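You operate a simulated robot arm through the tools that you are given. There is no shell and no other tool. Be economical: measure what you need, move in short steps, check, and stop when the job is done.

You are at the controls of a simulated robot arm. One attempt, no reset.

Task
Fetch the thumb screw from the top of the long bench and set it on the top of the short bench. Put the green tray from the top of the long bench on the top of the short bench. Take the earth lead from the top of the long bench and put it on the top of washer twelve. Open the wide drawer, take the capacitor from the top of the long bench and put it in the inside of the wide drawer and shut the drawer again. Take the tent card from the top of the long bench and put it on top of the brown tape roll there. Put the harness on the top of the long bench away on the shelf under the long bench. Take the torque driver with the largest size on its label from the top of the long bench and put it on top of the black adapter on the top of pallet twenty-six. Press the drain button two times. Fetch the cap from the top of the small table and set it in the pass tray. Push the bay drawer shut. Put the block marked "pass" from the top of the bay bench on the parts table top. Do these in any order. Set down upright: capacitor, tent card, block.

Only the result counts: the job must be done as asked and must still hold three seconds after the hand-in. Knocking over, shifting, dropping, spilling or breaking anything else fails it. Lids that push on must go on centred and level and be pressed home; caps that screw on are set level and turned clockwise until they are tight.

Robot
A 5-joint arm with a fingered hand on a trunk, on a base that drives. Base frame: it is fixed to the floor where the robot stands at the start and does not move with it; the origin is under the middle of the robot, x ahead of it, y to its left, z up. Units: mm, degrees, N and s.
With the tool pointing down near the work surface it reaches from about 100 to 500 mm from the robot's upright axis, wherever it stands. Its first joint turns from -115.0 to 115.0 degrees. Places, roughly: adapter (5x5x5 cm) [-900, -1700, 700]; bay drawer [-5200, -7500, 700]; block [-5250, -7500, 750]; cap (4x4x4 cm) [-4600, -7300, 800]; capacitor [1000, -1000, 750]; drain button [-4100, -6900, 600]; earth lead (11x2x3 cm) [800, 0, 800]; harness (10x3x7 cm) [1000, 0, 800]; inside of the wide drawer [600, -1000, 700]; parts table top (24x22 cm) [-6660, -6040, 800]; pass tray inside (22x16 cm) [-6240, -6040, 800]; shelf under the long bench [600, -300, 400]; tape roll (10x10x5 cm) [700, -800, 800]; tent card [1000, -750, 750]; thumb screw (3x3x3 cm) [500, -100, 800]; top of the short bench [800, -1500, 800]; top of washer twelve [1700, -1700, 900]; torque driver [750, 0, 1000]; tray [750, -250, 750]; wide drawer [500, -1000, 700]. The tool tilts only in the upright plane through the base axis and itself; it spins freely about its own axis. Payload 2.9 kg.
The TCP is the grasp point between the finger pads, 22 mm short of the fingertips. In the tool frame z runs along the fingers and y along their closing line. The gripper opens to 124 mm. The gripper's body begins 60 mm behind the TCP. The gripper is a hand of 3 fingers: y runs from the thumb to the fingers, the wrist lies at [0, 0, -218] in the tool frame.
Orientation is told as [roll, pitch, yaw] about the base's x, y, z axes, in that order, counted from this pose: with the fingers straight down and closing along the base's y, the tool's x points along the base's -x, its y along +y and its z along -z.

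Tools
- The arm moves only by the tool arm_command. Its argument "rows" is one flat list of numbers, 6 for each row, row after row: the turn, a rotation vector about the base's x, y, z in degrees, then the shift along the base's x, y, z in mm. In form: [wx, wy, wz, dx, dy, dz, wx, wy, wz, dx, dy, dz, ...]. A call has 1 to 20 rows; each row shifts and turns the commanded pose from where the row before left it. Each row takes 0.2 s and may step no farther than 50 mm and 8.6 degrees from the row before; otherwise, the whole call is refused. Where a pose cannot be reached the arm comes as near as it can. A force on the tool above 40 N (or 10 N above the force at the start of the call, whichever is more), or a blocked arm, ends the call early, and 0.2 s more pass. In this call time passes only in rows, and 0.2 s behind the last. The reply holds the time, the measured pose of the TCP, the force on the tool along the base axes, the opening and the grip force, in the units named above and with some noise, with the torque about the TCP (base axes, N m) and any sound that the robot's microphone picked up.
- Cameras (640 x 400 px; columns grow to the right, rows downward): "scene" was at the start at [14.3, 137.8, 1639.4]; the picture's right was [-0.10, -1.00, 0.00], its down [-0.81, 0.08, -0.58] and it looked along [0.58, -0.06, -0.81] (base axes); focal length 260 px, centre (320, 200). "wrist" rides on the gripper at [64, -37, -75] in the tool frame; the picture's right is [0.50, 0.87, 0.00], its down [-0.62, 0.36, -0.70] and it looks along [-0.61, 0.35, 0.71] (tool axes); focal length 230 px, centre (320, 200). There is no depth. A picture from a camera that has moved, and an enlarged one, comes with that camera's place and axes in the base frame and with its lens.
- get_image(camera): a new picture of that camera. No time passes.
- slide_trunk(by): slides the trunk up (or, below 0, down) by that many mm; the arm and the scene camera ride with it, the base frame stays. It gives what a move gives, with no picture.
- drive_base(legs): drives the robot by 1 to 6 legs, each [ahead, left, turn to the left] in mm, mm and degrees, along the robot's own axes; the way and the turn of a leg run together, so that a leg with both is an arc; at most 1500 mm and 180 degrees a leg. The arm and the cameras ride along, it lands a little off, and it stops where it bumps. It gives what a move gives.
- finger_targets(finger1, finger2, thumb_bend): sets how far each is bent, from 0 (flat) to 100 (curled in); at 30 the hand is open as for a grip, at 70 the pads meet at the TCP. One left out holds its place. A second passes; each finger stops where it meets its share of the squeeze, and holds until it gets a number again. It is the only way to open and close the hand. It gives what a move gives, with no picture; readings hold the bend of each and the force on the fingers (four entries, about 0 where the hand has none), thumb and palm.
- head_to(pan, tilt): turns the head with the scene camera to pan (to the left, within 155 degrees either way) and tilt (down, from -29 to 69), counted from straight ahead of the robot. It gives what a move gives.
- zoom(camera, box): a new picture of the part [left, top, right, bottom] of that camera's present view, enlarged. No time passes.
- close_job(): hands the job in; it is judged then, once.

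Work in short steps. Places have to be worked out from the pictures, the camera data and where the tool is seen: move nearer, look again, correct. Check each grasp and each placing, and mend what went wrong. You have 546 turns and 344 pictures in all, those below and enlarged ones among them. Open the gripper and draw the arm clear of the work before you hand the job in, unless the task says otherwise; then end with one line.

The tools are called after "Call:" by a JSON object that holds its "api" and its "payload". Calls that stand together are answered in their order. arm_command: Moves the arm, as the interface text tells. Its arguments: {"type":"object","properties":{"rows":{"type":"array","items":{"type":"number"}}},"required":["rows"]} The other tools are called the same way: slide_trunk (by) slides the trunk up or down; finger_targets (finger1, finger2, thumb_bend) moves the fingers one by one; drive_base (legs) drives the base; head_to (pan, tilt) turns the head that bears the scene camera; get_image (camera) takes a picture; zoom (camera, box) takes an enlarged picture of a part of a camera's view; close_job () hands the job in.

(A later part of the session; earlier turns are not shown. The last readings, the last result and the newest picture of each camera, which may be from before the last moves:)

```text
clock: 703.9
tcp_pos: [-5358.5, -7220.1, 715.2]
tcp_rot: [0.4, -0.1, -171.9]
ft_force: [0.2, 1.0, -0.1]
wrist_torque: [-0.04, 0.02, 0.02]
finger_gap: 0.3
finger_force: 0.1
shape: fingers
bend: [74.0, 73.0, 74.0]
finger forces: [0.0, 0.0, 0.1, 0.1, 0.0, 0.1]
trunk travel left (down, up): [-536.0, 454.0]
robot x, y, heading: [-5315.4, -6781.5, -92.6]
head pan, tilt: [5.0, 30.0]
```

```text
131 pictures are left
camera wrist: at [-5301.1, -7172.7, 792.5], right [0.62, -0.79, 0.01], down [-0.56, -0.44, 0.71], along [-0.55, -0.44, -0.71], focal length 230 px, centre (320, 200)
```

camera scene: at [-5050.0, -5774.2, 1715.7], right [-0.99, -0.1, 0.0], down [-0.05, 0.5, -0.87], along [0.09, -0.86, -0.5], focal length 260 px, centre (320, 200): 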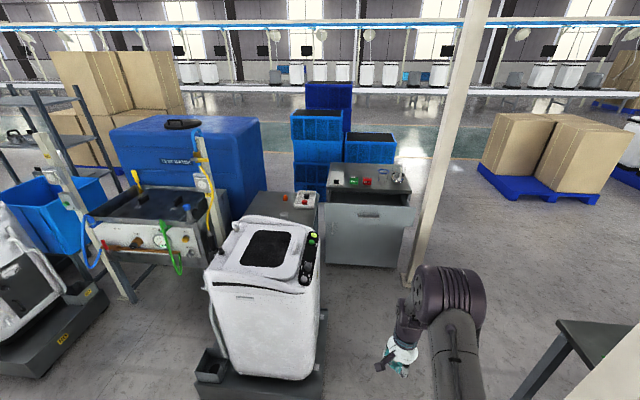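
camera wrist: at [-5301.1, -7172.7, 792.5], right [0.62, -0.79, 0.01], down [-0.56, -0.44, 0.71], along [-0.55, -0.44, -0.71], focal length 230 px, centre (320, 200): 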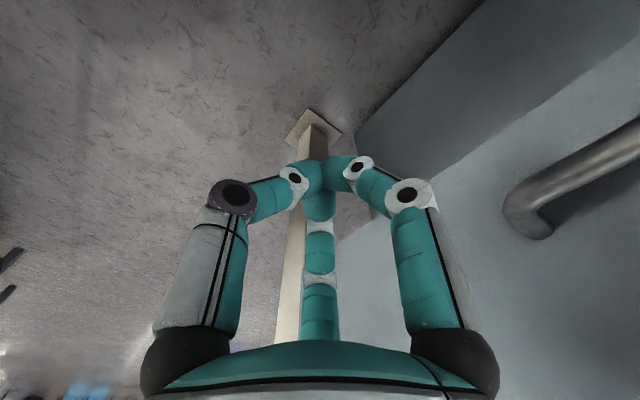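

Handle spans x -5306…-5172. Shift to its center, tilt 30° and start pushing.

Call:
{"api": "arm_command", "payload": {"rows": [0, 0, 0, 39, 0, 0, 0, 0, 0, 39, 0, 0, 0, 0, 0, 40, 0, 0, -7.37, -1.39, 0, 0, 0, -1, -7.37, -1.39, 0, 0, 0, -1, -7.37, -1.39, 0, 0, 0, -1, -7.37, -1.39, 0, 0, 0, -1, 0, 0, 0, 0, -15, 0, 0, 0, 0, 0, -15, 0, 0, 0, 0, 0, -15, 0, 0, 0, 0, 0, -12, 0, 0, 0, 0, 0, -12, 0, 0, 0, 0, 0, -12, 0]}}

Call:
{"api": "get_image", "payload": {"camera": "wrist"}}

```text
clock: 706.7
tcp_pos: [-5240.7, -7300.9, 712.6]
tcp_rot: [30.4, 0.6, -171.7]
ft_force: [0.5, 0.4, -0.6]
wrist_torque: [0.01, -0.02, 0.01]
finger_gap: 0.0
finger_force: 0.0
shape: fingers
bend: [74.0, 74.0, 74.0]
finger forces: [0.1, 0.0, 0.0, 0.0, 0.0, 0.0]
trunk travel left (down, up): [-536.0, 454.0]
robot x, y, heading: [-5314.0, -6782.5, -92.4]
head pan, tilt: [5.0, 30.0]
```

```text
130 pictures are left
camera wrist: at [-5188.5, -7221.6, 760.1], right [0.6, -0.67, 0.44], down [-0.63, -0.04, 0.78], along [-0.5, -0.74, -0.45], focal length 230 px, centre (320, 200)
```

wrist: 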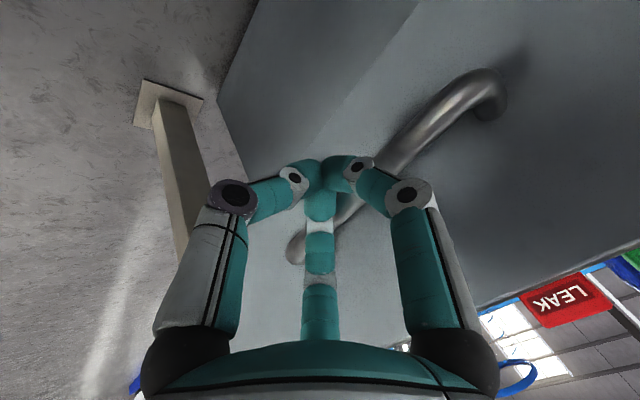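

Fingers are at the handle. Push further in slow steps until the stop.

Call:
{"api": "arm_command", "payload": {"rows": [0, 0, 0, 0, -12, 0, 0, 0, 0, 0, -12, 0, 0, 0, 0, 0, -12, 0, 0, 0, 0, 0, -12, 0, 0, 0, 0, 0, -12, 0, 0, 0, 0, 0, -12, 0, 0, 0, 0, 0, -10, 0, 0, 0, 0, 0, -10, 0]}}

Call:
{"api": "get_image", "payload": {"camera": "wrist"}}

```text
clock: 708.5
tcp_pos: [-5227.8, -7391.2, 712.7]
tcp_rot: [30.3, 0.6, -171.9]
ft_force: [-0.1, -0.4, 0.3]
wrist_torque: [-0.01, -0.04, -0.03]
finger_gap: 0.0
finger_force: 0.1
shape: fingers
bend: [74.0, 74.0, 74.0]
finger forces: [0.0, 0.0, 0.0, 0.0, 0.1, 0.0]
out of reach, approached as far as the arm can: row 3, 5, 8
trunk travel left (down, up): [-536.0, 454.0]
robot x, y, heading: [-5315.3, -6786.1, -92.7]
head pan, tilt: [5.0, 30.0]
```

```text
129 pictures are left
camera wrist: at [-5175.4, -7311.8, 760.4], right [0.6, -0.67, 0.44], down [-0.63, -0.04, 0.78], along [-0.5, -0.74, -0.44], focal length 230 px, centre (320, 200)
```

wrist: 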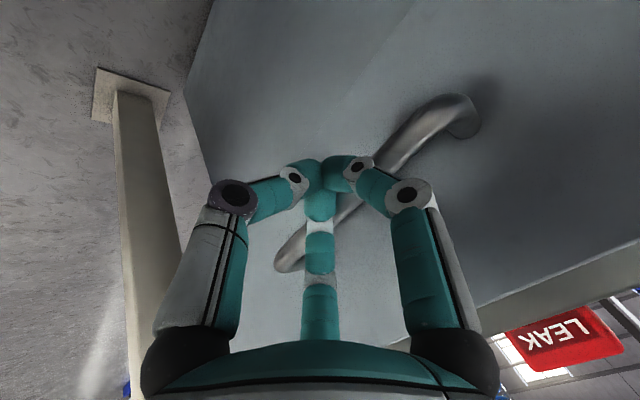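

Drawer follows. I advance the base 30 mm and finish with the arm against the stop.

Call:
{"api": "drive_base", "payload": {"legs": [[25, 0, 0]]}}

Call:
{"api": "arm_command", "payload": {"rows": [0, 0, 0, 0, -5, 0, 0, 0, 0, 0, -5, 0, 0, 0, 0, 0, -5, 0, 0, 0, 0, 0, -5, 0, 0, 0, 0, 0, -5, 0, 0, 0, 0, 0, -5, 0]}}

Call:
{"api": "get_image", "payload": {"camera": "wrist"}}

```text
clock: 709.3
tcp_pos: [-5228.5, -7414.6, 712.1]
tcp_rot: [30.3, 0.6, -172.0]
ft_force: [0.6, 0.0, -1.1]
wrist_torque: [0.02, 0.0, -0.01]
finger_gap: 0.1
finger_force: 0.0
shape: fingers
bend: [74.0, 74.0, 74.0]
finger forces: [0.0, 0.1, 0.0, 0.0, 0.1, 0.0]
trunk travel left (down, up): [-536.0, 454.0]
robot x, y, heading: [-5315.6, -6806.7, -92.2]
head pan, tilt: [5.0, 30.0]
```

```text
clock: 710.7
tcp_pos: [-5227.6, -7444.1, 712.2]
tcp_rot: [30.5, 0.3, -172.0]
ft_force: [0.4, 0.7, -0.9]
wrist_torque: [0.01, 0.0, 0.0]
finger_gap: 0.1
finger_force: 0.7
shape: fingers
bend: [74.0, 74.0, 74.0]
finger forces: [0.0, 0.2, 0.0, 0.1, 0.1, 0.0]
trunk travel left (down, up): [-536.0, 454.0]
robot x, y, heading: [-5312.6, -6805.0, -92.4]
head pan, tilt: [5.0, 30.0]
```

```text
128 pictures are left
camera wrist: at [-5175.7, -7365.6, 759.9], right [0.6, -0.67, 0.44], down [-0.62, -0.04, 0.78], along [-0.51, -0.74, -0.44], focal length 230 px, centre (320, 200)
```

wrist: 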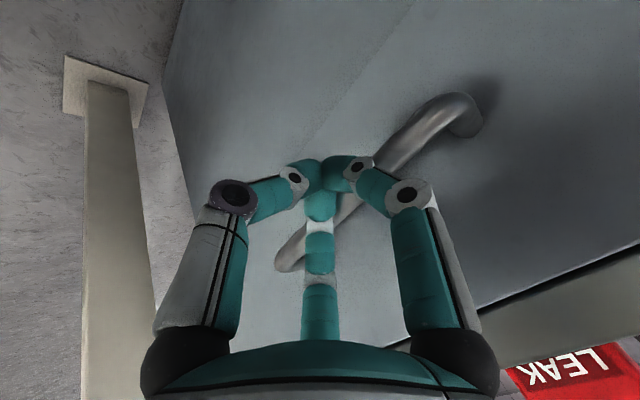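

A small gap remains. Keep pushing.

Call:
{"api": "arm_command", "payload": {"rows": [0, 0, 0, 0, -5, 0, 0, 0, 0, 0, -5, 0, 0, 0, 0, 0, -5, 0, 0, 0, 0, 0, -4, 0, 0, 0, 0, 0, -4, 0, 0, 0, 0, 0, -4, 0]}}

Call:
{"api": "get_image", "payload": {"camera": "wrist"}}

```text
clock: 712.1
tcp_pos: [-5228.6, -7468.9, 712.7]
tcp_rot: [30.4, 0.3, -172.2]
ft_force: [-2.9, 15.5, 1.6]
wrist_torque: [-0.1, 0.02, -0.29]
finger_gap: 0.0
finger_force: 7.1
shape: fingers
bend: [74.0, 74.0, 73.0]
finger forces: [0.1, 14.1, 0.1, 0.1, 0.0, 0.0]
trunk travel left (down, up): [-536.0, 454.0]
robot x, y, heading: [-5315.2, -6808.3, -92.5]
head pan, tilt: [5.0, 30.0]
```

```text
127 pictures are left
camera wrist: at [-5175.9, -7390.0, 760.2], right [0.6, -0.67, 0.44], down [-0.62, -0.04, 0.78], along [-0.51, -0.74, -0.44], focal length 230 px, centre (320, 200)
```

wrist: 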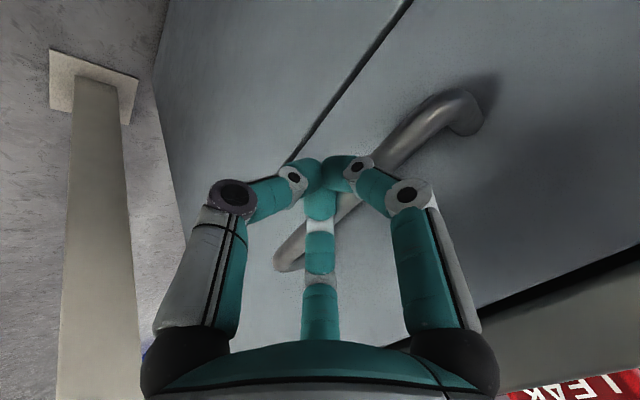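

Face looks flush; push a bit more to confirm the hard stop.

Call:
{"api": "arm_command", "payload": {"rows": [0, 0, 0, 0, -3, 0, 0, 0, 0, 0, -3, 0, 0, 0, 0, 0, -3, 0]}}

Call:
{"api": "arm_command", "payload": {"rows": [0, 0, 0, 0, 15, 0, 0, 0, 0, 0, 30, 0, 0, 0, 0, 0, 40, 0, 7.37, 1.39, 0, 0, 10, 0, 7.37, 1.39, 0, 0, 10, 0, 7.37, 1.39, 0, 0, 10, 0, 7.37, 1.39, 0, 0, 10, 0]}}

Call:
{"api": "slide_trunk", "payload": {"by": 300}}

Call:
{"api": "get_image", "payload": {"camera": "wrist"}}

```text
clock: 712.8
tcp_pos: [-5230.0, -7470.8, 713.7]
tcp_rot: [30.1, 0.2, -172.3]
ft_force: [-1.9, 22.6, 14.0]
wrist_torque: [-0.2, 0.16, -0.31]
finger_gap: 0.0
finger_force: 19.8
shape: fingers
bend: [74.0, 75.0, 73.0]
finger forces: [0.1, 38.9, 0.0, 0.1, 0.0, 0.0]
trunk travel left (down, up): [-536.0, 454.0]
robot x, y, heading: [-5316.6, -6803.5, -92.4]
head pan, tilt: [5.0, 30.0]
stopped in row 3: the force on the tool passed its limit at 43 N (the readings are from after the stop); the commanded pose is now the measured one
```

```text
clock: 714.4
tcp_pos: [-5234.2, -7350.2, 709.8]
tcp_rot: [-0.1, 0.0, -171.9]
ft_force: [0.6, 0.1, 0.8]
wrist_torque: [0.02, -0.03, -0.01]
finger_gap: 0.3
finger_force: 0.0
shape: fingers
bend: [74.0, 74.0, 73.0]
finger forces: [0.1, 0.1, 0.0, 0.0, 0.0, 0.1]
out of reach, approached as far as the arm can: row 5
trunk travel left (down, up): [-536.0, 454.0]
robot x, y, heading: [-5312.7, -6805.6, -92.7]
head pan, tilt: [5.0, 30.0]
```

```text
clock: 717.4
tcp_pos: [-5233.6, -7349.6, 1010.3]
tcp_rot: [-0.2, 0.0, -172.0]
ft_force: [-0.2, -0.2, 0.4]
wrist_torque: [0.03, 0.01, 0.0]
finger_gap: 0.0
finger_force: 0.0
shape: fingers
bend: [74.0, 74.0, 73.0]
finger forces: [0.0, 0.0, 0.0, 0.0, 0.0, 0.0]
trunk travel left (down, up): [-836.0, 154.0]
robot x, y, heading: [-5312.7, -6807.5, -92.6]
head pan, tilt: [5.0, 30.0]
```

```text
126 pictures are left
camera wrist: at [-5176.1, -7303.7, 1085.7], right [0.62, -0.79, 0.0], down [-0.56, -0.44, 0.7], along [-0.55, -0.43, -0.71], focal length 230 px, centre (320, 200)
```

wrist: 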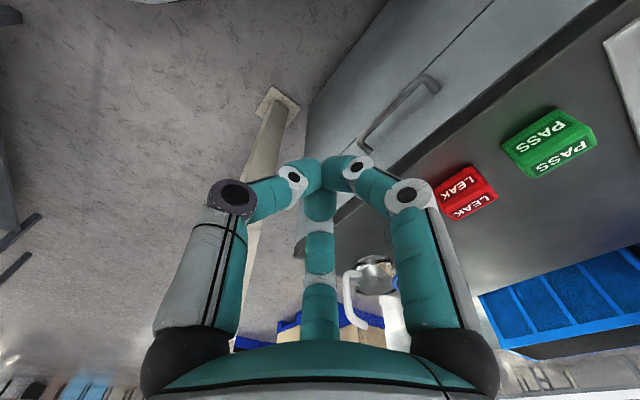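

Bay drawer is shut. Now the PASS block at ≈(-5125,-7585). Drive 300 mm closer.

Call:
{"api": "drive_base", "payload": {"legs": [[300, 10, 2.6]]}}

Call:
{"api": "finger_targets", "payload": {"finger1": 36, "finger2": 36, "thumb_bend": 36}}

Call:
{"api": "get_image", "payload": {"camera": "wrist"}}

```text
clock: 719.4
tcp_pos: [-5197.1, -7644.8, 1009.3]
tcp_rot: [-0.2, 0.0, -168.7]
ft_force: [0.2, -0.1, -0.4]
wrist_torque: [0.0, 0.02, 0.0]
finger_gap: 0.0
finger_force: 0.0
shape: fingers
bend: [74.0, 74.0, 73.0]
finger forces: [0.0, 0.0, 0.1, 0.1, 0.0, 0.0]
trunk travel left (down, up): [-836.0, 154.0]
robot x, y, heading: [-5312.3, -7108.8, -89.6]
head pan, tilt: [5.0, 30.0]
```

```text
clock: 720.4
tcp_pos: [-5198.7, -7644.1, 1010.8]
tcp_rot: [-0.2, 0.0, -168.7]
ft_force: [0.8, 0.6, 0.2]
wrist_torque: [0.0, -0.01, 0.0]
finger_gap: 87.4
finger_force: 0.0
shape: fingers
bend: [36.0, 36.0, 36.0]
finger forces: [0.0, 0.0, 0.0, 0.0, 0.0, 0.0]
trunk travel left (down, up): [-836.0, 154.0]
robot x, y, heading: [-5310.8, -7108.8, -89.3]
head pan, tilt: [5.0, 30.0]
```

```text
125 pictures are left
camera wrist: at [-5144.1, -7595.9, 1085.8], right [0.66, -0.75, 0.0], down [-0.54, -0.47, 0.7], along [-0.53, -0.46, -0.71], focal length 230 px, centre (320, 200)
```

wrist: 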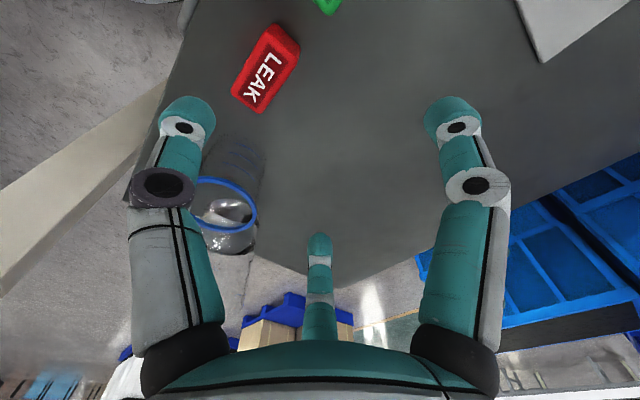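

LEAK is at (-5224,-7598), so PASS at ≈(-5124,-7592). Move above it.

Call:
{"api": "arm_command", "payload": {"rows": [0, 0, 0, 37, 26, 0, 0, 0, 0, 37, 26, 0]}}

Call:
{"api": "get_image", "payload": {"camera": "wrist"}}

```text
clock: 721.0
tcp_pos: [-5124.4, -7589.3, 1010.1]
tcp_rot: [-0.2, -0.1, -168.7]
ft_force: [0.7, -0.1, -0.4]
wrist_torque: [0.0, 0.0, 0.0]
finger_gap: 87.5
finger_force: 0.1
shape: fingers
bend: [36.0, 36.0, 36.0]
finger forces: [0.0, 0.0, 0.1, 0.0, 0.1, 0.1]
trunk travel left (down, up): [-836.0, 154.0]
robot x, y, heading: [-5308.3, -7109.1, -89.2]
head pan, tilt: [5.0, 30.0]
```

```text
124 pictures are left
camera wrist: at [-5069.1, -7541.2, 1085.6], right [0.66, -0.75, 0.0], down [-0.53, -0.47, 0.7], along [-0.53, -0.46, -0.71], focal length 230 px, centre (320, 200)
```

wrist: 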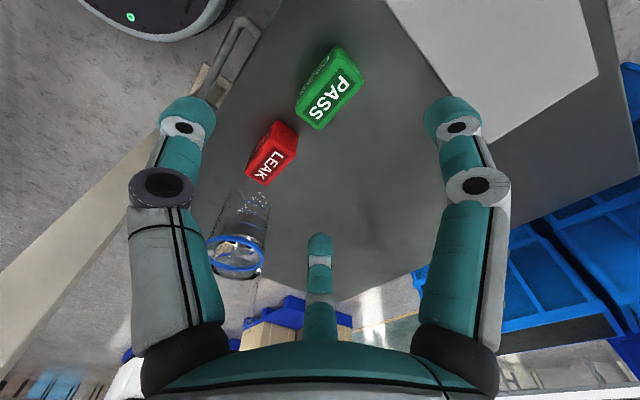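

PASS block center ≈(-5125,-7604), ~62 mm along x. Align and lower with the trunk to just above it.

Call:
{"api": "arm_command", "payload": {"rows": [0, 0, -5.8, -1, -19, 0]}}

Call:
{"api": "slide_trunk", "payload": {"by": -100}}

Call:
{"api": "get_image", "payload": {"camera": "wrist"}}

```text
clock: 721.4
tcp_pos: [-5126.0, -7610.9, 1008.5]
tcp_rot: [-0.3, -0.1, -174.5]
ft_force: [0.0, 0.0, 0.0]
wrist_torque: [0.01, -0.02, 0.0]
finger_gap: 87.7
finger_force: 0.1
shape: fingers
bend: [36.0, 36.0, 36.0]
finger forces: [0.0, 0.1, 0.0, 0.1, 0.1, 0.1]
trunk travel left (down, up): [-836.0, 154.0]
robot x, y, heading: [-5310.4, -7106.8, -89.6]
head pan, tilt: [5.0, 30.0]
```

```text
clock: 722.7
tcp_pos: [-5127.0, -7611.9, 909.7]
tcp_rot: [0.0, 0.0, -174.5]
ft_force: [-0.3, 0.3, 1.3]
wrist_torque: [0.02, 0.0, 0.0]
finger_gap: 87.7
finger_force: 0.1
shape: fingers
bend: [36.0, 36.0, 36.0]
finger forces: [0.1, 0.0, 0.0, 0.1, 0.0, 0.1]
trunk travel left (down, up): [-736.0, 254.0]
robot x, y, heading: [-5309.8, -7107.7, -89.4]
head pan, tilt: [5.0, 30.0]
```

```text
123 pictures are left
camera wrist: at [-5066.9, -7567.9, 984.8], right [0.58, -0.81, 0.0], down [-0.58, -0.42, 0.7], along [-0.57, -0.41, -0.71], focal length 230 px, centre (320, 200)
```

wrist: 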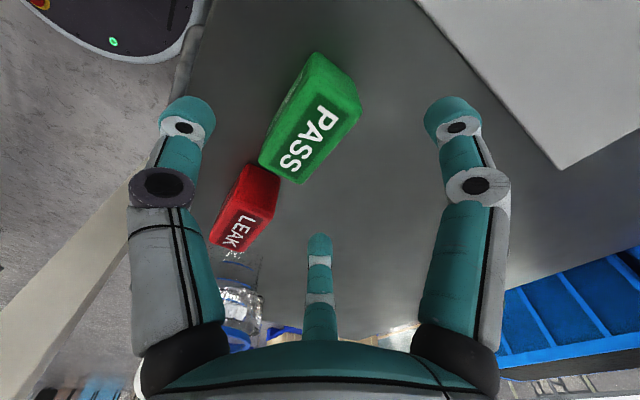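

Well aligned. Small yaw tweak, preclose and lower to 853.

Call:
{"api": "finger_targets", "payload": {"finger1": 42, "finger2": 42, "thumb_bend": 42}}

Call:
{"api": "arm_command", "payload": {"rows": [0, 0, -3, -1, 0, -25, 0, 0, 0, 0, 0, -20, 0, 0, 0, 0, 0, -10]}}

Call:
{"api": "get_image", "payload": {"camera": "wrist"}}

```text
clock: 723.7
tcp_pos: [-5126.6, -7610.3, 909.2]
tcp_rot: [-0.2, 0.0, -174.5]
ft_force: [0.5, 0.3, -0.3]
wrist_torque: [0.0, 0.01, 0.01]
finger_gap: 72.4
finger_force: 0.1
shape: fingers
bend: [42.0, 42.0, 42.0]
finger forces: [0.0, 0.0, 0.0, 0.1, 0.0, 0.0]
trunk travel left (down, up): [-736.0, 254.0]
robot x, y, heading: [-5310.6, -7104.9, -89.6]
head pan, tilt: [5.0, 30.0]
```

```text
clock: 724.5
tcp_pos: [-5127.2, -7610.0, 855.5]
tcp_rot: [0.0, 0.0, -177.4]
ft_force: [0.3, 0.8, -0.7]
wrist_torque: [0.0, -0.03, 0.04]
finger_gap: 72.2
finger_force: 0.0
shape: fingers
bend: [42.0, 42.0, 42.0]
finger forces: [0.0, 0.1, 0.0, 0.1, 0.0, 0.0]
trunk travel left (down, up): [-736.0, 254.0]
robot x, y, heading: [-5310.7, -7110.1, -89.4]
head pan, tilt: [5.0, 30.0]
```

```text
122 pictures are left
camera wrist: at [-5065.2, -7569.1, 931.3], right [0.54, -0.84, 0.0], down [-0.6, -0.38, 0.7], along [-0.59, -0.37, -0.71], focal length 230 px, centre (320, 200)
```

wrist: 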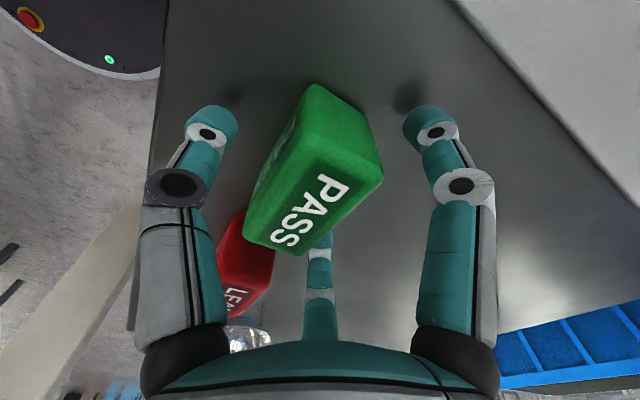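

Block is between thumb and fingers. Close.

Call:
{"api": "finger_targets", "payload": {"finger1": 75, "finger2": 75, "thumb_bend": 75}}

Call:
{"api": "arm_command", "payload": {"rows": [0, 0, 0, 0, 0, 10, 0, 0, 0, 0, 0, 30, 0, 0, 0, 0, 0, 40]}}

Call:
{"api": "get_image", "payload": {"camera": "wrist"}}

```text
clock: 725.5
tcp_pos: [-5127.4, -7607.9, 855.2]
tcp_rot: [-0.2, 0.0, -177.5]
ft_force: [-1.3, -0.3, -0.2]
wrist_torque: [0.01, -0.01, 0.0]
finger_gap: 32.2
finger_force: 19.8
shape: fingers
bend: [57.0, 58.0, 58.0]
finger forces: [9.9, 10.0, 0.1, 0.0, 19.8, 0.0]
trunk travel left (down, up): [-736.0, 254.0]
robot x, y, heading: [-5310.2, -7105.0, -89.4]
head pan, tilt: [5.0, 30.0]
```

```text
clock: 726.3
tcp_pos: [-5128.7, -7611.8, 935.1]
tcp_rot: [-0.1, 0.0, -177.5]
ft_force: [0.0, 1.2, -0.3]
wrist_torque: [0.03, 0.03, 0.03]
finger_gap: 32.5
finger_force: 19.1
shape: fingers
bend: [58.0, 58.0, 58.0]
finger forces: [10.0, 10.1, 0.0, 0.0, 20.2, 0.1]
trunk travel left (down, up): [-736.0, 254.0]
robot x, y, heading: [-5308.4, -7110.0, -89.5]
head pan, tilt: [5.0, 30.0]
```

```text
121 pictures are left
camera wrist: at [-5068.2, -7571.0, 1010.8], right [0.54, -0.84, 0.0], down [-0.6, -0.38, 0.7], along [-0.59, -0.38, -0.71], focal length 230 px, centre (320, 200)
```

wrist: 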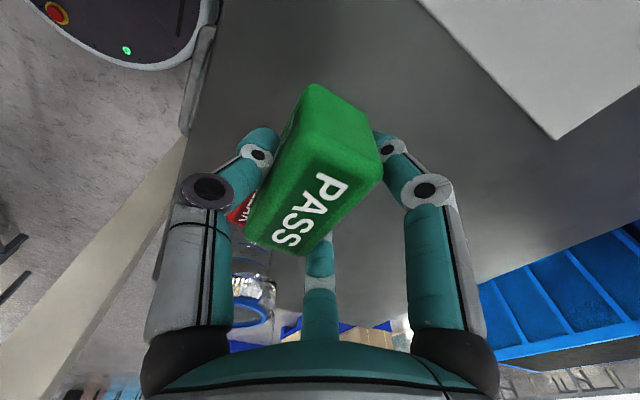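

Held. Retract, back off and look toward the parts table to the west.

Call:
{"api": "arm_command", "payload": {"rows": [0, 0, 0, 0, 20, 40, 0, 0, 0, -10, 40, 20, 0, 0, 0, -10, 40, 0, 0, 0, 0, -10, 40, 0]}}

Call:
{"api": "drive_base", "payload": {"legs": [[-700, 0, 0]]}}

Call:
{"api": "head_to", "payload": {"pan": -95, "tilt": 28}}

Call:
{"api": "get_image", "payload": {"camera": "scene"}}

```text
clock: 727.3
tcp_pos: [-5159.0, -7471.3, 992.3]
tcp_rot: [-0.1, -0.1, -177.5]
ft_force: [-0.3, 0.8, -0.9]
wrist_torque: [-0.04, 0.0, -0.01]
finger_gap: 31.8
finger_force: 21.0
shape: fingers
bend: [58.0, 58.0, 58.0]
finger forces: [10.3, 10.5, 0.0, 0.0, 20.9, 0.0]
trunk travel left (down, up): [-736.0, 254.0]
robot x, y, heading: [-5313.3, -7104.9, -89.5]
head pan, tilt: [5.0, 30.0]
```

```text
clock: 731.0
tcp_pos: [-5166.7, -6804.6, 991.8]
tcp_rot: [-0.1, -0.1, -177.9]
ft_force: [1.1, -0.3, 0.3]
wrist_torque: [0.02, 0.01, -0.02]
finger_gap: 32.0
finger_force: 20.6
shape: fingers
bend: [58.0, 58.0, 58.0]
finger forces: [10.3, 10.5, 0.1, 0.0, 20.8, 0.1]
trunk travel left (down, up): [-736.0, 254.0]
robot x, y, heading: [-5312.9, -6436.7, -89.9]
head pan, tilt: [5.0, 30.0]
```

```text
clock: 732.8
tcp_pos: [-5165.6, -6803.4, 991.9]
tcp_rot: [-0.2, -0.1, -177.9]
ft_force: [0.6, 0.5, -1.7]
wrist_torque: [-0.01, -0.02, -0.01]
finger_gap: 31.7
finger_force: 20.8
shape: fingers
bend: [58.0, 58.0, 58.0]
finger forces: [10.3, 10.5, 0.0, 0.0, 20.8, 0.0]
trunk travel left (down, up): [-736.0, 254.0]
robot x, y, heading: [-5314.8, -6437.8, -89.8]
head pan, tilt: [-95.0, 28.0]
```

```text
120 pictures are left
camera scene: at [-5258.9, -6369.2, 1663.9], right [0.08, 1.0, 0.0], down [0.47, -0.04, -0.88], along [-0.88, 0.07, -0.47], focal length 260 px, centre (320, 200)
```

scene: 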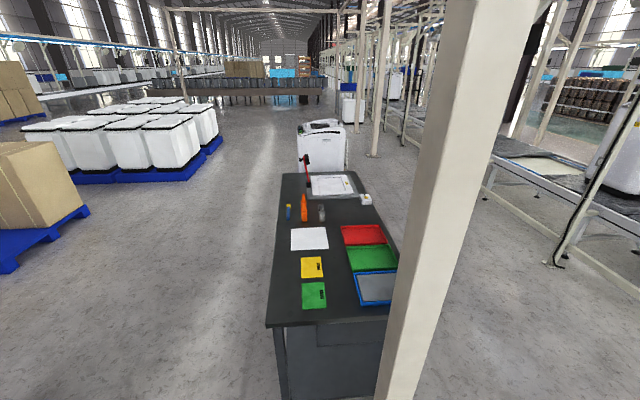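

Call:
{"api": "zoom", "payload": {"camera": "scene", "box": [260, 150, 420, 330]}}

```text
2.22 times, centred on (340, 240) of scene
camera zoom: at [-5258.9, -6369.2, 1663.9], right [0.08, 1.0, 0.0], down [0.47, -0.04, -0.88], along [-0.88, 0.07, -0.47], focal length 578 px, centre (276, 111)
```

zoom: 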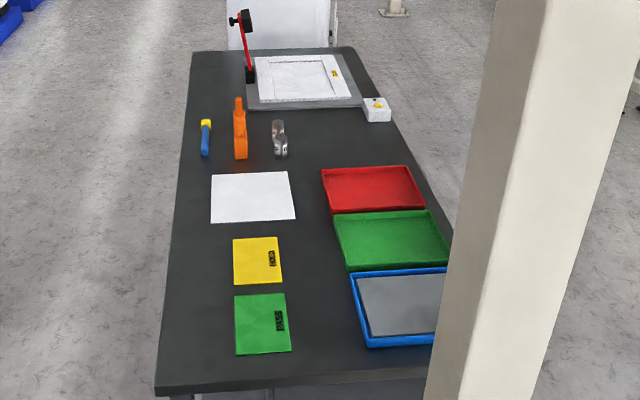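

The pass tray is the green tray at (-6249,-6033); the free spot on the parts table is around (-6640,-6020). I go around via y≈-5450.

Call:
{"api": "drive_base", "payload": {"legs": [[-990, 0, 0], [0, -1320, 0]]}}

Call:
{"api": "head_to", "payload": {"pan": 0, "tilt": 45}}

Call:
{"api": "get_image", "payload": {"camera": "scene"}}

```text
clock: 744.0
tcp_pos: [-6469.1, -5853.4, 992.1]
tcp_rot: [-0.2, 0.0, -176.1]
ft_force: [-0.4, -0.7, -0.1]
wrist_torque: [0.0, 0.01, 0.01]
finger_gap: 31.9
finger_force: 21.8
shape: fingers
bend: [58.0, 58.0, 58.0]
finger forces: [10.4, 10.5, 0.0, 0.0, 20.9, 0.0]
trunk travel left (down, up): [-736.0, 254.0]
robot x, y, heading: [-6632.6, -5491.5, -87.9]
head pan, tilt: [-95.0, 28.0]
```

```text
clock: 745.8
tcp_pos: [-6468.5, -5855.3, 992.1]
tcp_rot: [-0.2, -0.1, -176.1]
ft_force: [0.5, 0.5, 1.0]
wrist_torque: [-0.02, -0.03, 0.0]
finger_gap: 31.8
finger_force: 20.9
shape: fingers
bend: [58.0, 58.0, 58.0]
finger forces: [10.4, 10.6, 0.1, 0.0, 20.9, 0.1]
trunk travel left (down, up): [-736.0, 254.0]
robot x, y, heading: [-6629.4, -5496.5, -88.2]
head pan, tilt: [0.0, 45.0]
```

```text
118 pictures are left
camera scene: at [-6481.0, -5508.6, 1638.1], right [-1.0, -0.03, 0.0], down [-0.02, 0.71, -0.71], along [0.02, -0.71, -0.71], focal length 260 px, centre (320, 200)
```

scene: 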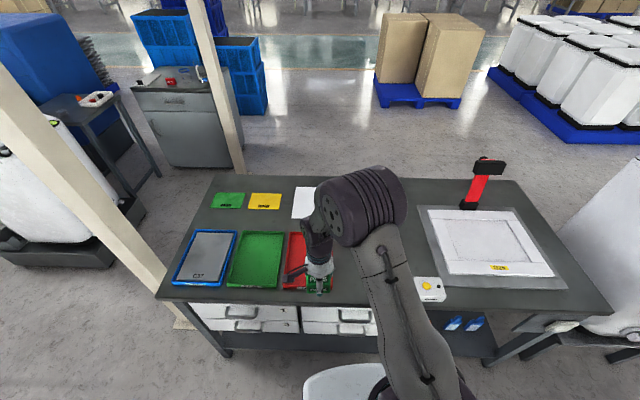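

Free area between red tray (x>-6520) and the white plate (x<-6860). Move 80 mm ahead and put the block over (-6650,-6030).

Call:
{"api": "drive_base", "payload": {"legs": [[75, 0, -1.8]]}}

Call:
{"api": "arm_command", "payload": {"rows": [0, 0, 0, -36, -17, 0, 0, 0, 0, -36, -17, 0, 0, 0, 0, -36, -17, 0, 0, 0, 0, -36, -17, 0, 0, 0, 0, -36, -17, 0]}}

Call:
{"api": "get_image", "payload": {"camera": "wrist"}}

Call:
{"api": "get_image", "payload": {"camera": "scene"}}

```text
clock: 746.8
tcp_pos: [-6480.6, -5935.0, 991.0]
tcp_rot: [-0.3, -0.2, -178.1]
ft_force: [-0.1, 0.0, -1.3]
wrist_torque: [0.01, -0.01, 0.0]
finger_gap: 31.7
finger_force: 21.0
shape: fingers
bend: [58.0, 58.0, 58.0]
finger forces: [10.3, 10.5, 0.1, 0.1, 20.9, 0.0]
trunk travel left (down, up): [-736.0, 254.0]
robot x, y, heading: [-6626.6, -5570.0, -89.9]
head pan, tilt: [0.0, 45.0]
```

```text
clock: 748.0
tcp_pos: [-6661.9, -6019.5, 991.3]
tcp_rot: [-0.2, 0.1, -178.1]
ft_force: [0.3, 0.5, -0.2]
wrist_torque: [0.03, 0.01, 0.0]
finger_gap: 31.7
finger_force: 21.0
shape: fingers
bend: [58.0, 58.0, 58.0]
finger forces: [10.4, 10.6, 0.0, 0.1, 21.0, 0.1]
trunk travel left (down, up): [-736.0, 254.0]
robot x, y, heading: [-6626.2, -5567.0, -89.9]
head pan, tilt: [0.0, 45.0]
```

```text
117 pictures are left
camera wrist: at [-6599.1, -5979.9, 1066.7], right [0.53, -0.85, 0.0], down [-0.61, -0.38, 0.7], along [-0.59, -0.37, -0.71], focal length 230 px, centre (320, 200)
```

wrist: 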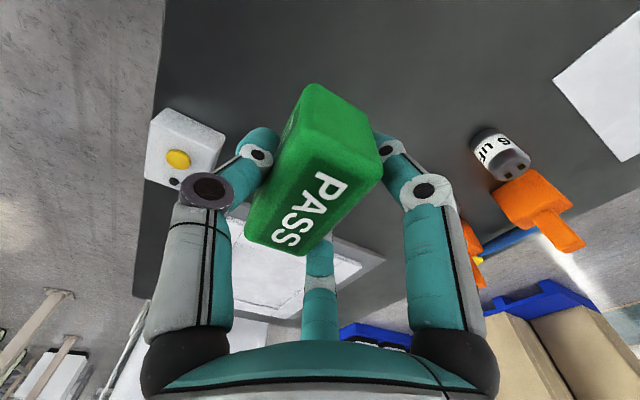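

```text
116 pictures are left
camera scene: at [-6481.8, -5589.3, 1638.2], right [-1.0, 0.0, 0.0], down [0.0, 0.71, -0.71], along [0.0, -0.71, -0.71], focal length 260 px, centre (320, 200)
```

scene: 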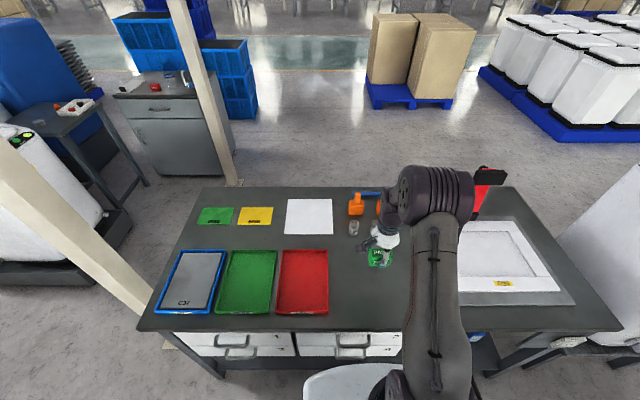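

The spot below is free. Lower with the trunk then guarded arm steps.

Call:
{"api": "slide_trunk", "payload": {"by": -120}}

Call:
{"api": "arm_command", "payload": {"rows": [0, 0, 0, 0, 0, -8, 0, 0, 0, 0, 0, -6, 0, 0, 0, 0, 0, -5, 0, 0, 0, 0, 0, -4, 0, 0, 0, 0, 0, -4, 0, 0, 0, 0, 0, -4, 0, 0, 0, 0, 0, -3, 0, 0, 0, 0, 0, -3]}}

Call:
{"api": "get_image", "payload": {"camera": "wrist"}}

```text
clock: 749.5
tcp_pos: [-6660.7, -6018.7, 870.8]
tcp_rot: [-0.1, -0.1, -178.1]
ft_force: [-0.6, 0.1, -0.3]
wrist_torque: [-0.03, 0.02, -0.04]
finger_gap: 31.5
finger_force: 20.9
shape: fingers
bend: [58.0, 58.0, 58.0]
finger forces: [10.4, 10.6, 0.0, 0.0, 21.0, 0.0]
trunk travel left (down, up): [-616.0, 374.0]
robot x, y, heading: [-6628.2, -5568.3, -90.0]
head pan, tilt: [0.0, 45.0]
```

```text
clock: 751.3
tcp_pos: [-6661.2, -6019.5, 835.0]
tcp_rot: [-0.1, 0.0, -178.2]
ft_force: [0.0, -1.8, 6.7]
wrist_torque: [0.1, -0.03, 0.0]
finger_gap: 31.7
finger_force: 22.4
shape: fingers
bend: [58.0, 58.0, 59.0]
finger forces: [11.6, 11.6, 0.2, 0.0, 21.8, 0.0]
trunk travel left (down, up): [-616.0, 374.0]
robot x, y, heading: [-6626.6, -5567.7, -90.0]
head pan, tilt: [0.0, 45.0]
```

```text
115 pictures are left
camera wrist: at [-6597.7, -5979.6, 910.5], right [0.53, -0.85, 0.0], down [-0.6, -0.38, 0.7], along [-0.6, -0.37, -0.71], focal length 230 px, centre (320, 200)
```

wrist: 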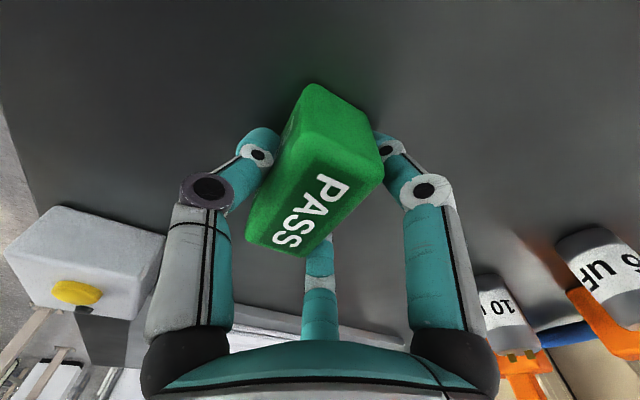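

Contact. Release and rise.

Call:
{"api": "finger_targets", "payload": {"finger1": 48, "finger2": 48, "thumb_bend": 48}}

Call:
{"api": "arm_command", "payload": {"rows": [0, 0, 0, 0, 0, 15, 0, 0, 0, 0, 0, 35, 0, 0, 0, 0, 0, 45, 0, 0, 0, 0, 0, 45]}}

Call:
{"api": "get_image", "payload": {"camera": "wrist"}}

```text
clock: 752.3
tcp_pos: [-6661.1, -6019.1, 835.1]
tcp_rot: [-0.2, -0.1, -178.0]
ft_force: [0.8, 1.2, 0.2]
wrist_torque: [0.0, 0.01, 0.01]
finger_gap: 54.5
finger_force: 0.0
shape: fingers
bend: [48.0, 48.0, 48.0]
finger forces: [0.0, 0.0, 0.1, 0.0, 0.1, 0.1]
trunk travel left (down, up): [-616.0, 374.0]
robot x, y, heading: [-6623.8, -5566.7, -90.0]
head pan, tilt: [0.0, 45.0]
```

```text
clock: 753.3
tcp_pos: [-6659.4, -6018.7, 975.8]
tcp_rot: [-0.2, 0.0, -178.2]
ft_force: [-0.3, -0.3, -0.2]
wrist_torque: [0.02, -0.02, -0.03]
finger_gap: 54.7
finger_force: 0.1
shape: fingers
bend: [48.0, 48.0, 48.0]
finger forces: [0.1, 0.1, 0.0, 0.1, 0.1, 0.0]
trunk travel left (down, up): [-616.0, 374.0]
robot x, y, heading: [-6630.4, -5568.9, -89.9]
head pan, tilt: [0.0, 45.0]
```

```text
114 pictures are left
camera wrist: at [-6597.1, -5979.2, 1051.0], right [0.53, -0.85, 0.0], down [-0.61, -0.38, 0.7], along [-0.6, -0.37, -0.71], focal length 230 px, centre (320, 200)
```

wrist: 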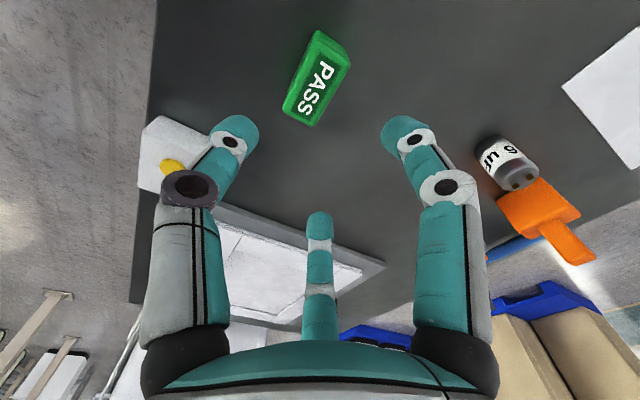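

PASS block stands on the parts table. Last task: the orange cap. Retract and drive back toward the small table.

Call:
{"api": "arm_command", "payload": {"rows": [0, 0, 0, 5, 40, 10, 0, 0, 0, 5, 40, 10, 0, 0, 0, 5, 40, 0]}}

Call:
{"api": "drive_base", "payload": {"legs": [[-120, 0, 0], [0, 1340, 0], [800, 0, 0]]}}

Call:
{"api": "head_to", "payload": {"pan": 30, "tilt": 40}}

Call:
{"api": "get_image", "payload": {"camera": "scene"}}

```text
clock: 754.1
tcp_pos: [-6644.0, -5894.4, 996.7]
tcp_rot: [-0.1, 0.0, -178.1]
ft_force: [-0.4, -0.2, 0.0]
wrist_torque: [0.0, 0.01, 0.04]
finger_gap: 54.8
finger_force: 0.0
shape: fingers
bend: [48.0, 48.0, 48.0]
finger forces: [0.0, 0.1, 0.0, 0.1, 0.0, 0.1]
trunk travel left (down, up): [-616.0, 374.0]
robot x, y, heading: [-6626.5, -5564.2, -90.2]
head pan, tilt: [0.0, 45.0]
```

```text
clock: 765.5
tcp_pos: [-5328.0, -6588.5, 995.7]
tcp_rot: [-0.2, -0.1, -179.4]
ft_force: [-0.4, 0.6, 0.5]
wrist_torque: [0.0, -0.01, -0.02]
finger_gap: 55.0
finger_force: 0.1
shape: fingers
bend: [48.0, 48.0, 48.0]
finger forces: [0.0, 0.1, 0.0, 0.0, 0.0, 0.0]
trunk travel left (down, up): [-616.0, 374.0]
robot x, y, heading: [-5301.0, -6261.3, -91.2]
head pan, tilt: [0.0, 45.0]
```

```text
clock: 766.5
tcp_pos: [-5327.3, -6588.5, 996.3]
tcp_rot: [-0.2, 0.1, -179.5]
ft_force: [0.3, 0.5, -0.2]
wrist_torque: [0.02, -0.03, 0.03]
finger_gap: 54.7
finger_force: 0.0
shape: fingers
bend: [48.0, 48.0, 48.0]
finger forces: [0.0, 0.0, 0.0, 0.0, 0.0, 0.1]
trunk travel left (down, up): [-616.0, 374.0]
robot x, y, heading: [-5300.9, -6262.0, -91.5]
head pan, tilt: [30.0, 40.0]
```

```text
113 pictures are left
camera scene: at [-5113.9, -6278.4, 1525.3], right [-0.88, -0.48, 0.0], down [-0.31, 0.56, -0.77], along [0.37, -0.67, -0.64], focal length 260 px, centre (320, 200)
```

scene: 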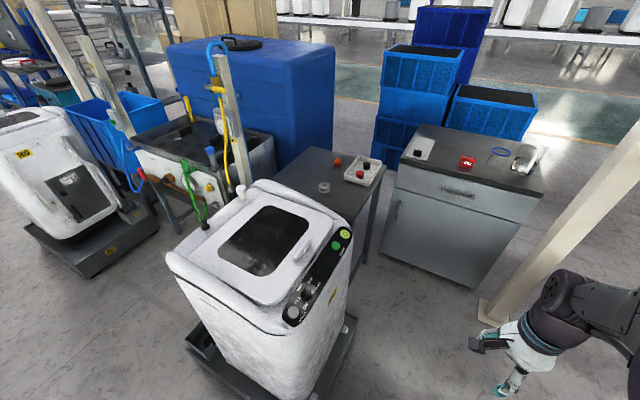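

The dolly's right side is at x≈-4960, so (-5190,-7140) is clear. I drive there, then turn toward the small table.

Call:
{"api": "slide_trunk", "payload": {"by": 60}}

Call:
{"api": "drive_base", "payload": {"legs": [[500, 0, 1.3], [375, 105, 0]]}}

```text
clock: 767.5
tcp_pos: [-5328.4, -6588.2, 1055.8]
tcp_rot: [-0.1, 0.1, -179.4]
ft_force: [-0.4, 0.4, 0.4]
wrist_torque: [-0.01, 0.0, 0.0]
finger_gap: 54.7
finger_force: 0.0
shape: fingers
bend: [48.0, 48.0, 48.0]
finger forces: [0.0, 0.1, 0.0, 0.0, 0.0, 0.0]
trunk travel left (down, up): [-676.0, 314.0]
robot x, y, heading: [-5304.3, -6262.7, -91.5]
head pan, tilt: [30.0, 40.0]
```

```text
clock: 772.5
tcp_pos: [-5230.9, -7484.7, 1055.7]
tcp_rot: [-0.2, 0.0, -178.7]
ft_force: [-0.1, -0.2, 0.3]
wrist_torque: [0.0, 0.03, 0.0]
finger_gap: 54.7
finger_force: 0.0
shape: fingers
bend: [48.0, 48.0, 48.0]
finger forces: [0.0, 0.0, 0.0, 0.1, 0.1, 0.0]
trunk travel left (down, up): [-676.0, 314.0]
robot x, y, heading: [-5210.0, -7154.0, -90.5]
head pan, tilt: [30.0, 40.0]
```

Call:
{"api": "drive_base", "payload": {"legs": [[0, 0, 71]]}}

Call:
{"api": "head_to", "payload": {"pan": -10, "tilt": 45}}

Call:
{"api": "get_image", "payload": {"camera": "scene"}}

Call:
{"api": "get_image", "payload": {"camera": "wrist"}}

```text
clock: 776.0
tcp_pos: [-4910.3, -7291.1, 1055.6]
tcp_rot: [-0.1, 0.0, -109.5]
ft_force: [-0.3, -0.5, 0.1]
wrist_torque: [-0.04, 0.03, 0.0]
finger_gap: 54.8
finger_force: 0.0
shape: fingers
bend: [48.0, 48.0, 48.0]
finger forces: [0.1, 0.1, 0.1, 0.1, 0.0, 0.1]
trunk travel left (down, up): [-676.0, 314.0]
robot x, y, heading: [-5210.8, -7155.3, -21.6]
head pan, tilt: [30.0, 40.0]
```

```text
clock: 777.0
tcp_pos: [-4910.8, -7290.2, 1056.8]
tcp_rot: [0.0, 0.0, -109.5]
ft_force: [0.4, -0.3, 0.5]
wrist_torque: [0.01, 0.01, 0.01]
finger_gap: 54.7
finger_force: 0.0
shape: fingers
bend: [48.0, 48.0, 48.0]
finger forces: [0.0, 0.0, 0.0, 0.0, 0.1, 0.0]
trunk travel left (down, up): [-676.0, 314.0]
robot x, y, heading: [-5212.5, -7157.7, -21.3]
head pan, tilt: [-10.0, 45.0]
```

```text
112 pictures are left
camera scene: at [-5142.9, -7040.9, 1578.1], right [-0.52, -0.85, 0.0], down [-0.6, 0.37, -0.71], along [0.6, -0.37, -0.71], focal length 260 px, centre (320, 200)
```

scene: 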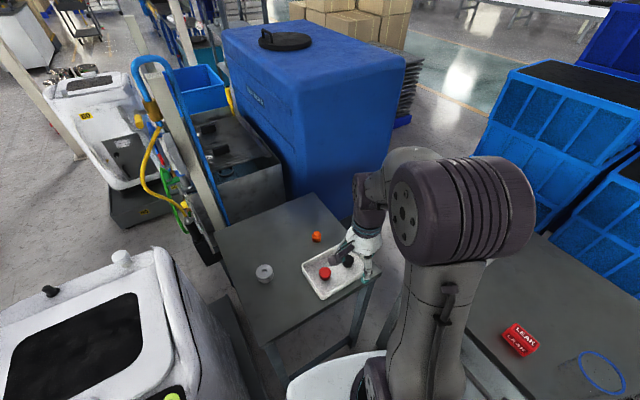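

```text
111 pictures are left
camera wrist: at [-4924.9, -7218.2, 1131.8], right [0.98, 0.18, 0.0], down [0.13, -0.7, 0.7], along [0.13, -0.69, -0.71], focal length 230 px, centre (320, 200)
```

wrist: 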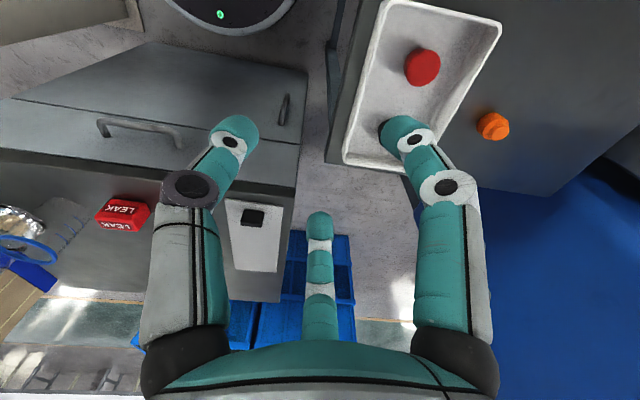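

Cap located at (-4647,-7330,817), white tray edge 40 mm to its west. I spin the hand so no finger points at the tray, move over the cap and tilt 18°.

Call:
{"api": "arm_command", "payload": {"rows": [0, 0, 8, 20, -3.8, 0, 0, 0, 8, 20, -3.8, 0, 0, 0, 8, 20, -3.8, 0, 0, 0, 8, 20, -3.8, 0, 0, 0, 8, 20, -3.8, 0, 0, 0, 8, 20, -3.8, 0, 0, 0, 8, 20, -3.8, 0, 0, 0, 8, 20, -3.8, 0, 0, 0, 8, 20, -3.8, 0, 0, 0, 8, 20, -3.8, 0, -1.7, -5.75, 0, 16, 0, -30, -1.7, -5.75, 0, 16, 0, -30, -1.7, -5.75, 0, 16, 0, -30]}}

Call:
{"api": "get_image", "payload": {"camera": "wrist"}}

```text
clock: 779.8
tcp_pos: [-4662.6, -7330.2, 968.7]
tcp_rot: [3.8, -17.6, -30.1]
ft_force: [0.2, 0.4, -0.1]
wrist_torque: [0.0, -0.01, -0.01]
finger_gap: 55.0
finger_force: 0.1
shape: fingers
bend: [48.0, 48.0, 48.0]
finger forces: [0.0, 0.0, 0.0, 0.1, 0.1, 0.0]
trunk travel left (down, up): [-676.0, 314.0]
robot x, y, heading: [-5212.1, -7156.6, -21.5]
head pan, tilt: [-10.0, 45.0]
```

```text
110 pictures are left
camera wrist: at [-4757.0, -7324.2, 1018.5], right [0.01, 1.0, -0.09], down [0.47, 0.08, 0.88], along [0.88, -0.05, -0.47], focal length 230 px, centre (320, 200)
```

wrist: 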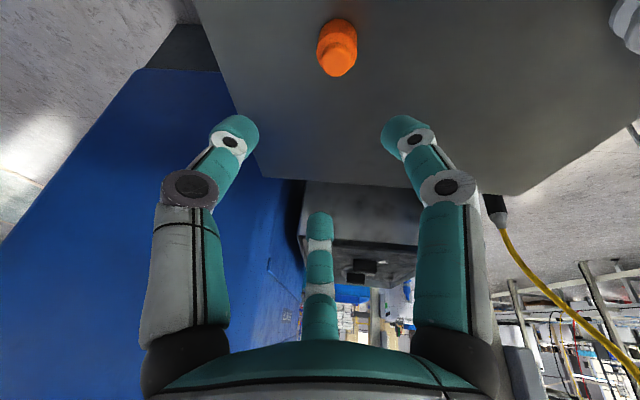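

Cap at (-4650,-7330). Approach along the tool axis.

Call:
{"api": "arm_command", "payload": {"rows": [0, 0, 0, -8, 4.5, -24, 0, 0, 0, -8, 4.5, -24, 0, 0, 0, 10, -3, -32, 0, 0, 0, 8, -2, -25]}}

Call:
{"api": "get_image", "payload": {"camera": "wrist"}}

```text
clock: 780.8
tcp_pos: [-4661.3, -7324.4, 861.2]
tcp_rot: [4.1, -17.4, -30.2]
ft_force: [0.8, -0.6, -0.1]
wrist_torque: [0.03, 0.0, 0.02]
finger_gap: 54.8
finger_force: 0.0
shape: fingers
bend: [48.0, 48.0, 48.0]
finger forces: [0.0, 0.0, 0.0, 0.1, 0.1, 0.0]
trunk travel left (down, up): [-676.0, 314.0]
robot x, y, heading: [-5213.0, -7159.6, -21.7]
head pan, tilt: [-10.0, 45.0]
```

```text
109 pictures are left
camera wrist: at [-4754.6, -7318.8, 911.2], right [0.01, 1.0, -0.09], down [0.47, 0.08, 0.88], along [0.88, -0.05, -0.47], focal length 230 px, centre (320, 200)
```

wrist: 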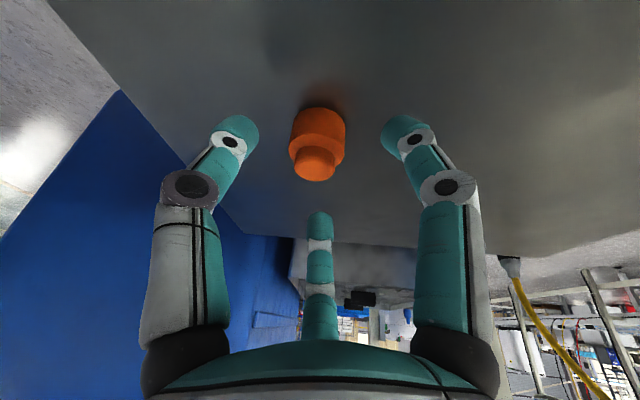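

Aligned. Final approach and close.

Call:
{"api": "arm_command", "payload": {"rows": [0, 0, 0, 5, -4, -16, 0, 0, 0, 4, -2, -14]}}

Call:
{"api": "get_image", "payload": {"camera": "wrist"}}

```text
clock: 781.4
tcp_pos: [-4652.1, -7327.9, 836.8]
tcp_rot: [4.1, -18.1, -30.1]
ft_force: [-1.6, 5.9, 29.2]
wrist_torque: [1.07, 0.5, 0.04]
finger_gap: 52.9
finger_force: 14.5
shape: fingers
bend: [47.0, 48.0, 48.0]
finger forces: [29.5, 0.0, 0.0, 0.0, 0.0, 0.0]
trunk travel left (down, up): [-676.0, 314.0]
robot x, y, heading: [-5210.9, -7156.9, -21.5]
head pan, tilt: [-10.0, 45.0]
```

```text
108 pictures are left
camera wrist: at [-4746.7, -7322.3, 885.6], right [0.01, 1.0, -0.1], down [0.47, 0.08, 0.88], along [0.88, -0.05, -0.46], focal length 230 px, centre (320, 200)
```

wrist: 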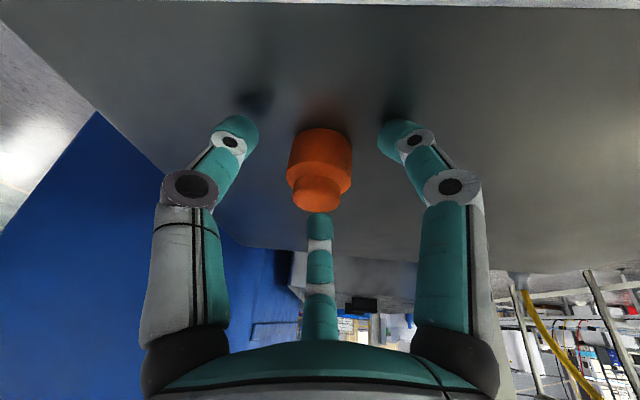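

A finger touched the table; raise 5 mm, then close.

Call:
{"api": "arm_command", "payload": {"rows": [0, 0, 0, 0, -1, 5]}}

Call:
{"api": "finger_targets", "payload": {"finger1": 75, "finger2": 75, "thumb_bend": 75}}

Call:
{"api": "get_image", "payload": {"camera": "wrist"}}

```text
clock: 781.8
tcp_pos: [-4652.1, -7329.8, 836.9]
tcp_rot: [4.0, -17.6, -30.1]
ft_force: [1.5, 2.9, 15.6]
wrist_torque: [0.61, 0.22, -0.09]
finger_gap: 53.9
finger_force: 7.9
shape: fingers
bend: [47.0, 48.0, 48.0]
finger forces: [15.5, 0.0, 0.0, 0.0, 0.0, 0.0]
trunk travel left (down, up): [-676.0, 314.0]
robot x, y, heading: [-5210.5, -7154.1, -21.6]
head pan, tilt: [-10.0, 45.0]
```

```text
clock: 782.8
tcp_pos: [-4651.8, -7331.9, 835.7]
tcp_rot: [3.9, -17.4, -30.1]
ft_force: [0.3, -0.4, -0.5]
wrist_torque: [0.0, 0.02, -0.01]
finger_gap: 19.4
finger_force: 15.1
shape: fingers
bend: [59.0, 62.0, 65.0]
finger forces: [9.5, 7.7, 0.1, 0.0, 12.3, 0.0]
trunk travel left (down, up): [-676.0, 314.0]
robot x, y, heading: [-5210.4, -7156.2, -21.6]
head pan, tilt: [-10.0, 45.0]
```

```text
107 pictures are left
camera wrist: at [-4744.9, -7325.7, 886.1], right [0.01, 1.0, -0.09], down [0.47, 0.08, 0.88], along [0.88, -0.05, -0.47], focal length 230 px, centre (320, 200)
```

wrist: 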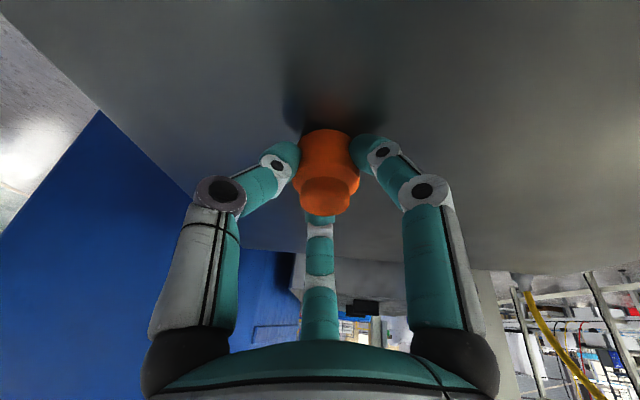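

Gripped. Lift straight up and check.

Call:
{"api": "arm_command", "payload": {"rows": [0, 0, 0, 0, 0, 12, 0, 0, 0, 0, 0, 30, 0, 0, 0, 0, 0, 40, 0, 0, 0, -10, 3, 40, 0, 0, 0, -20, 6, 40]}}

Call:
{"api": "get_image", "payload": {"camera": "wrist"}}

```text
clock: 784.0
tcp_pos: [-4683.6, -7323.0, 998.0]
tcp_rot: [4.0, -17.6, -30.2]
ft_force: [-0.5, 0.4, -0.3]
wrist_torque: [0.02, 0.02, -0.02]
finger_gap: 19.4
finger_force: 15.2
shape: fingers
bend: [59.0, 62.0, 66.0]
finger forces: [10.0, 7.9, 0.1, 0.1, 11.6, 0.0]
trunk travel left (down, up): [-676.0, 314.0]
robot x, y, heading: [-5211.0, -7150.0, -21.3]
head pan, tilt: [-10.0, 45.0]
```

```text
106 pictures are left
camera wrist: at [-4778.0, -7317.0, 1048.7], right [0.01, 1.0, -0.09], down [0.47, 0.08, 0.88], along [0.88, -0.05, -0.47], focal length 230 px, centre (320, 200)
```

wrist: 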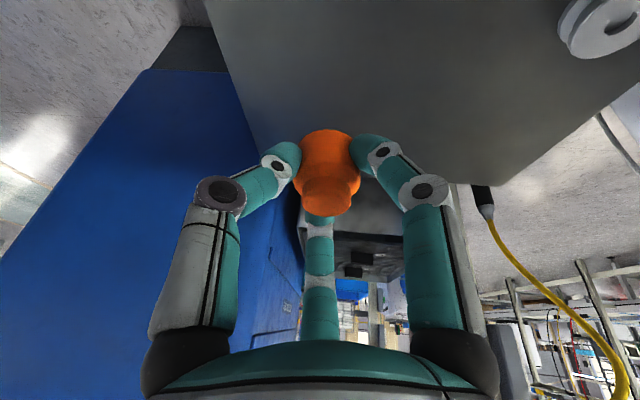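

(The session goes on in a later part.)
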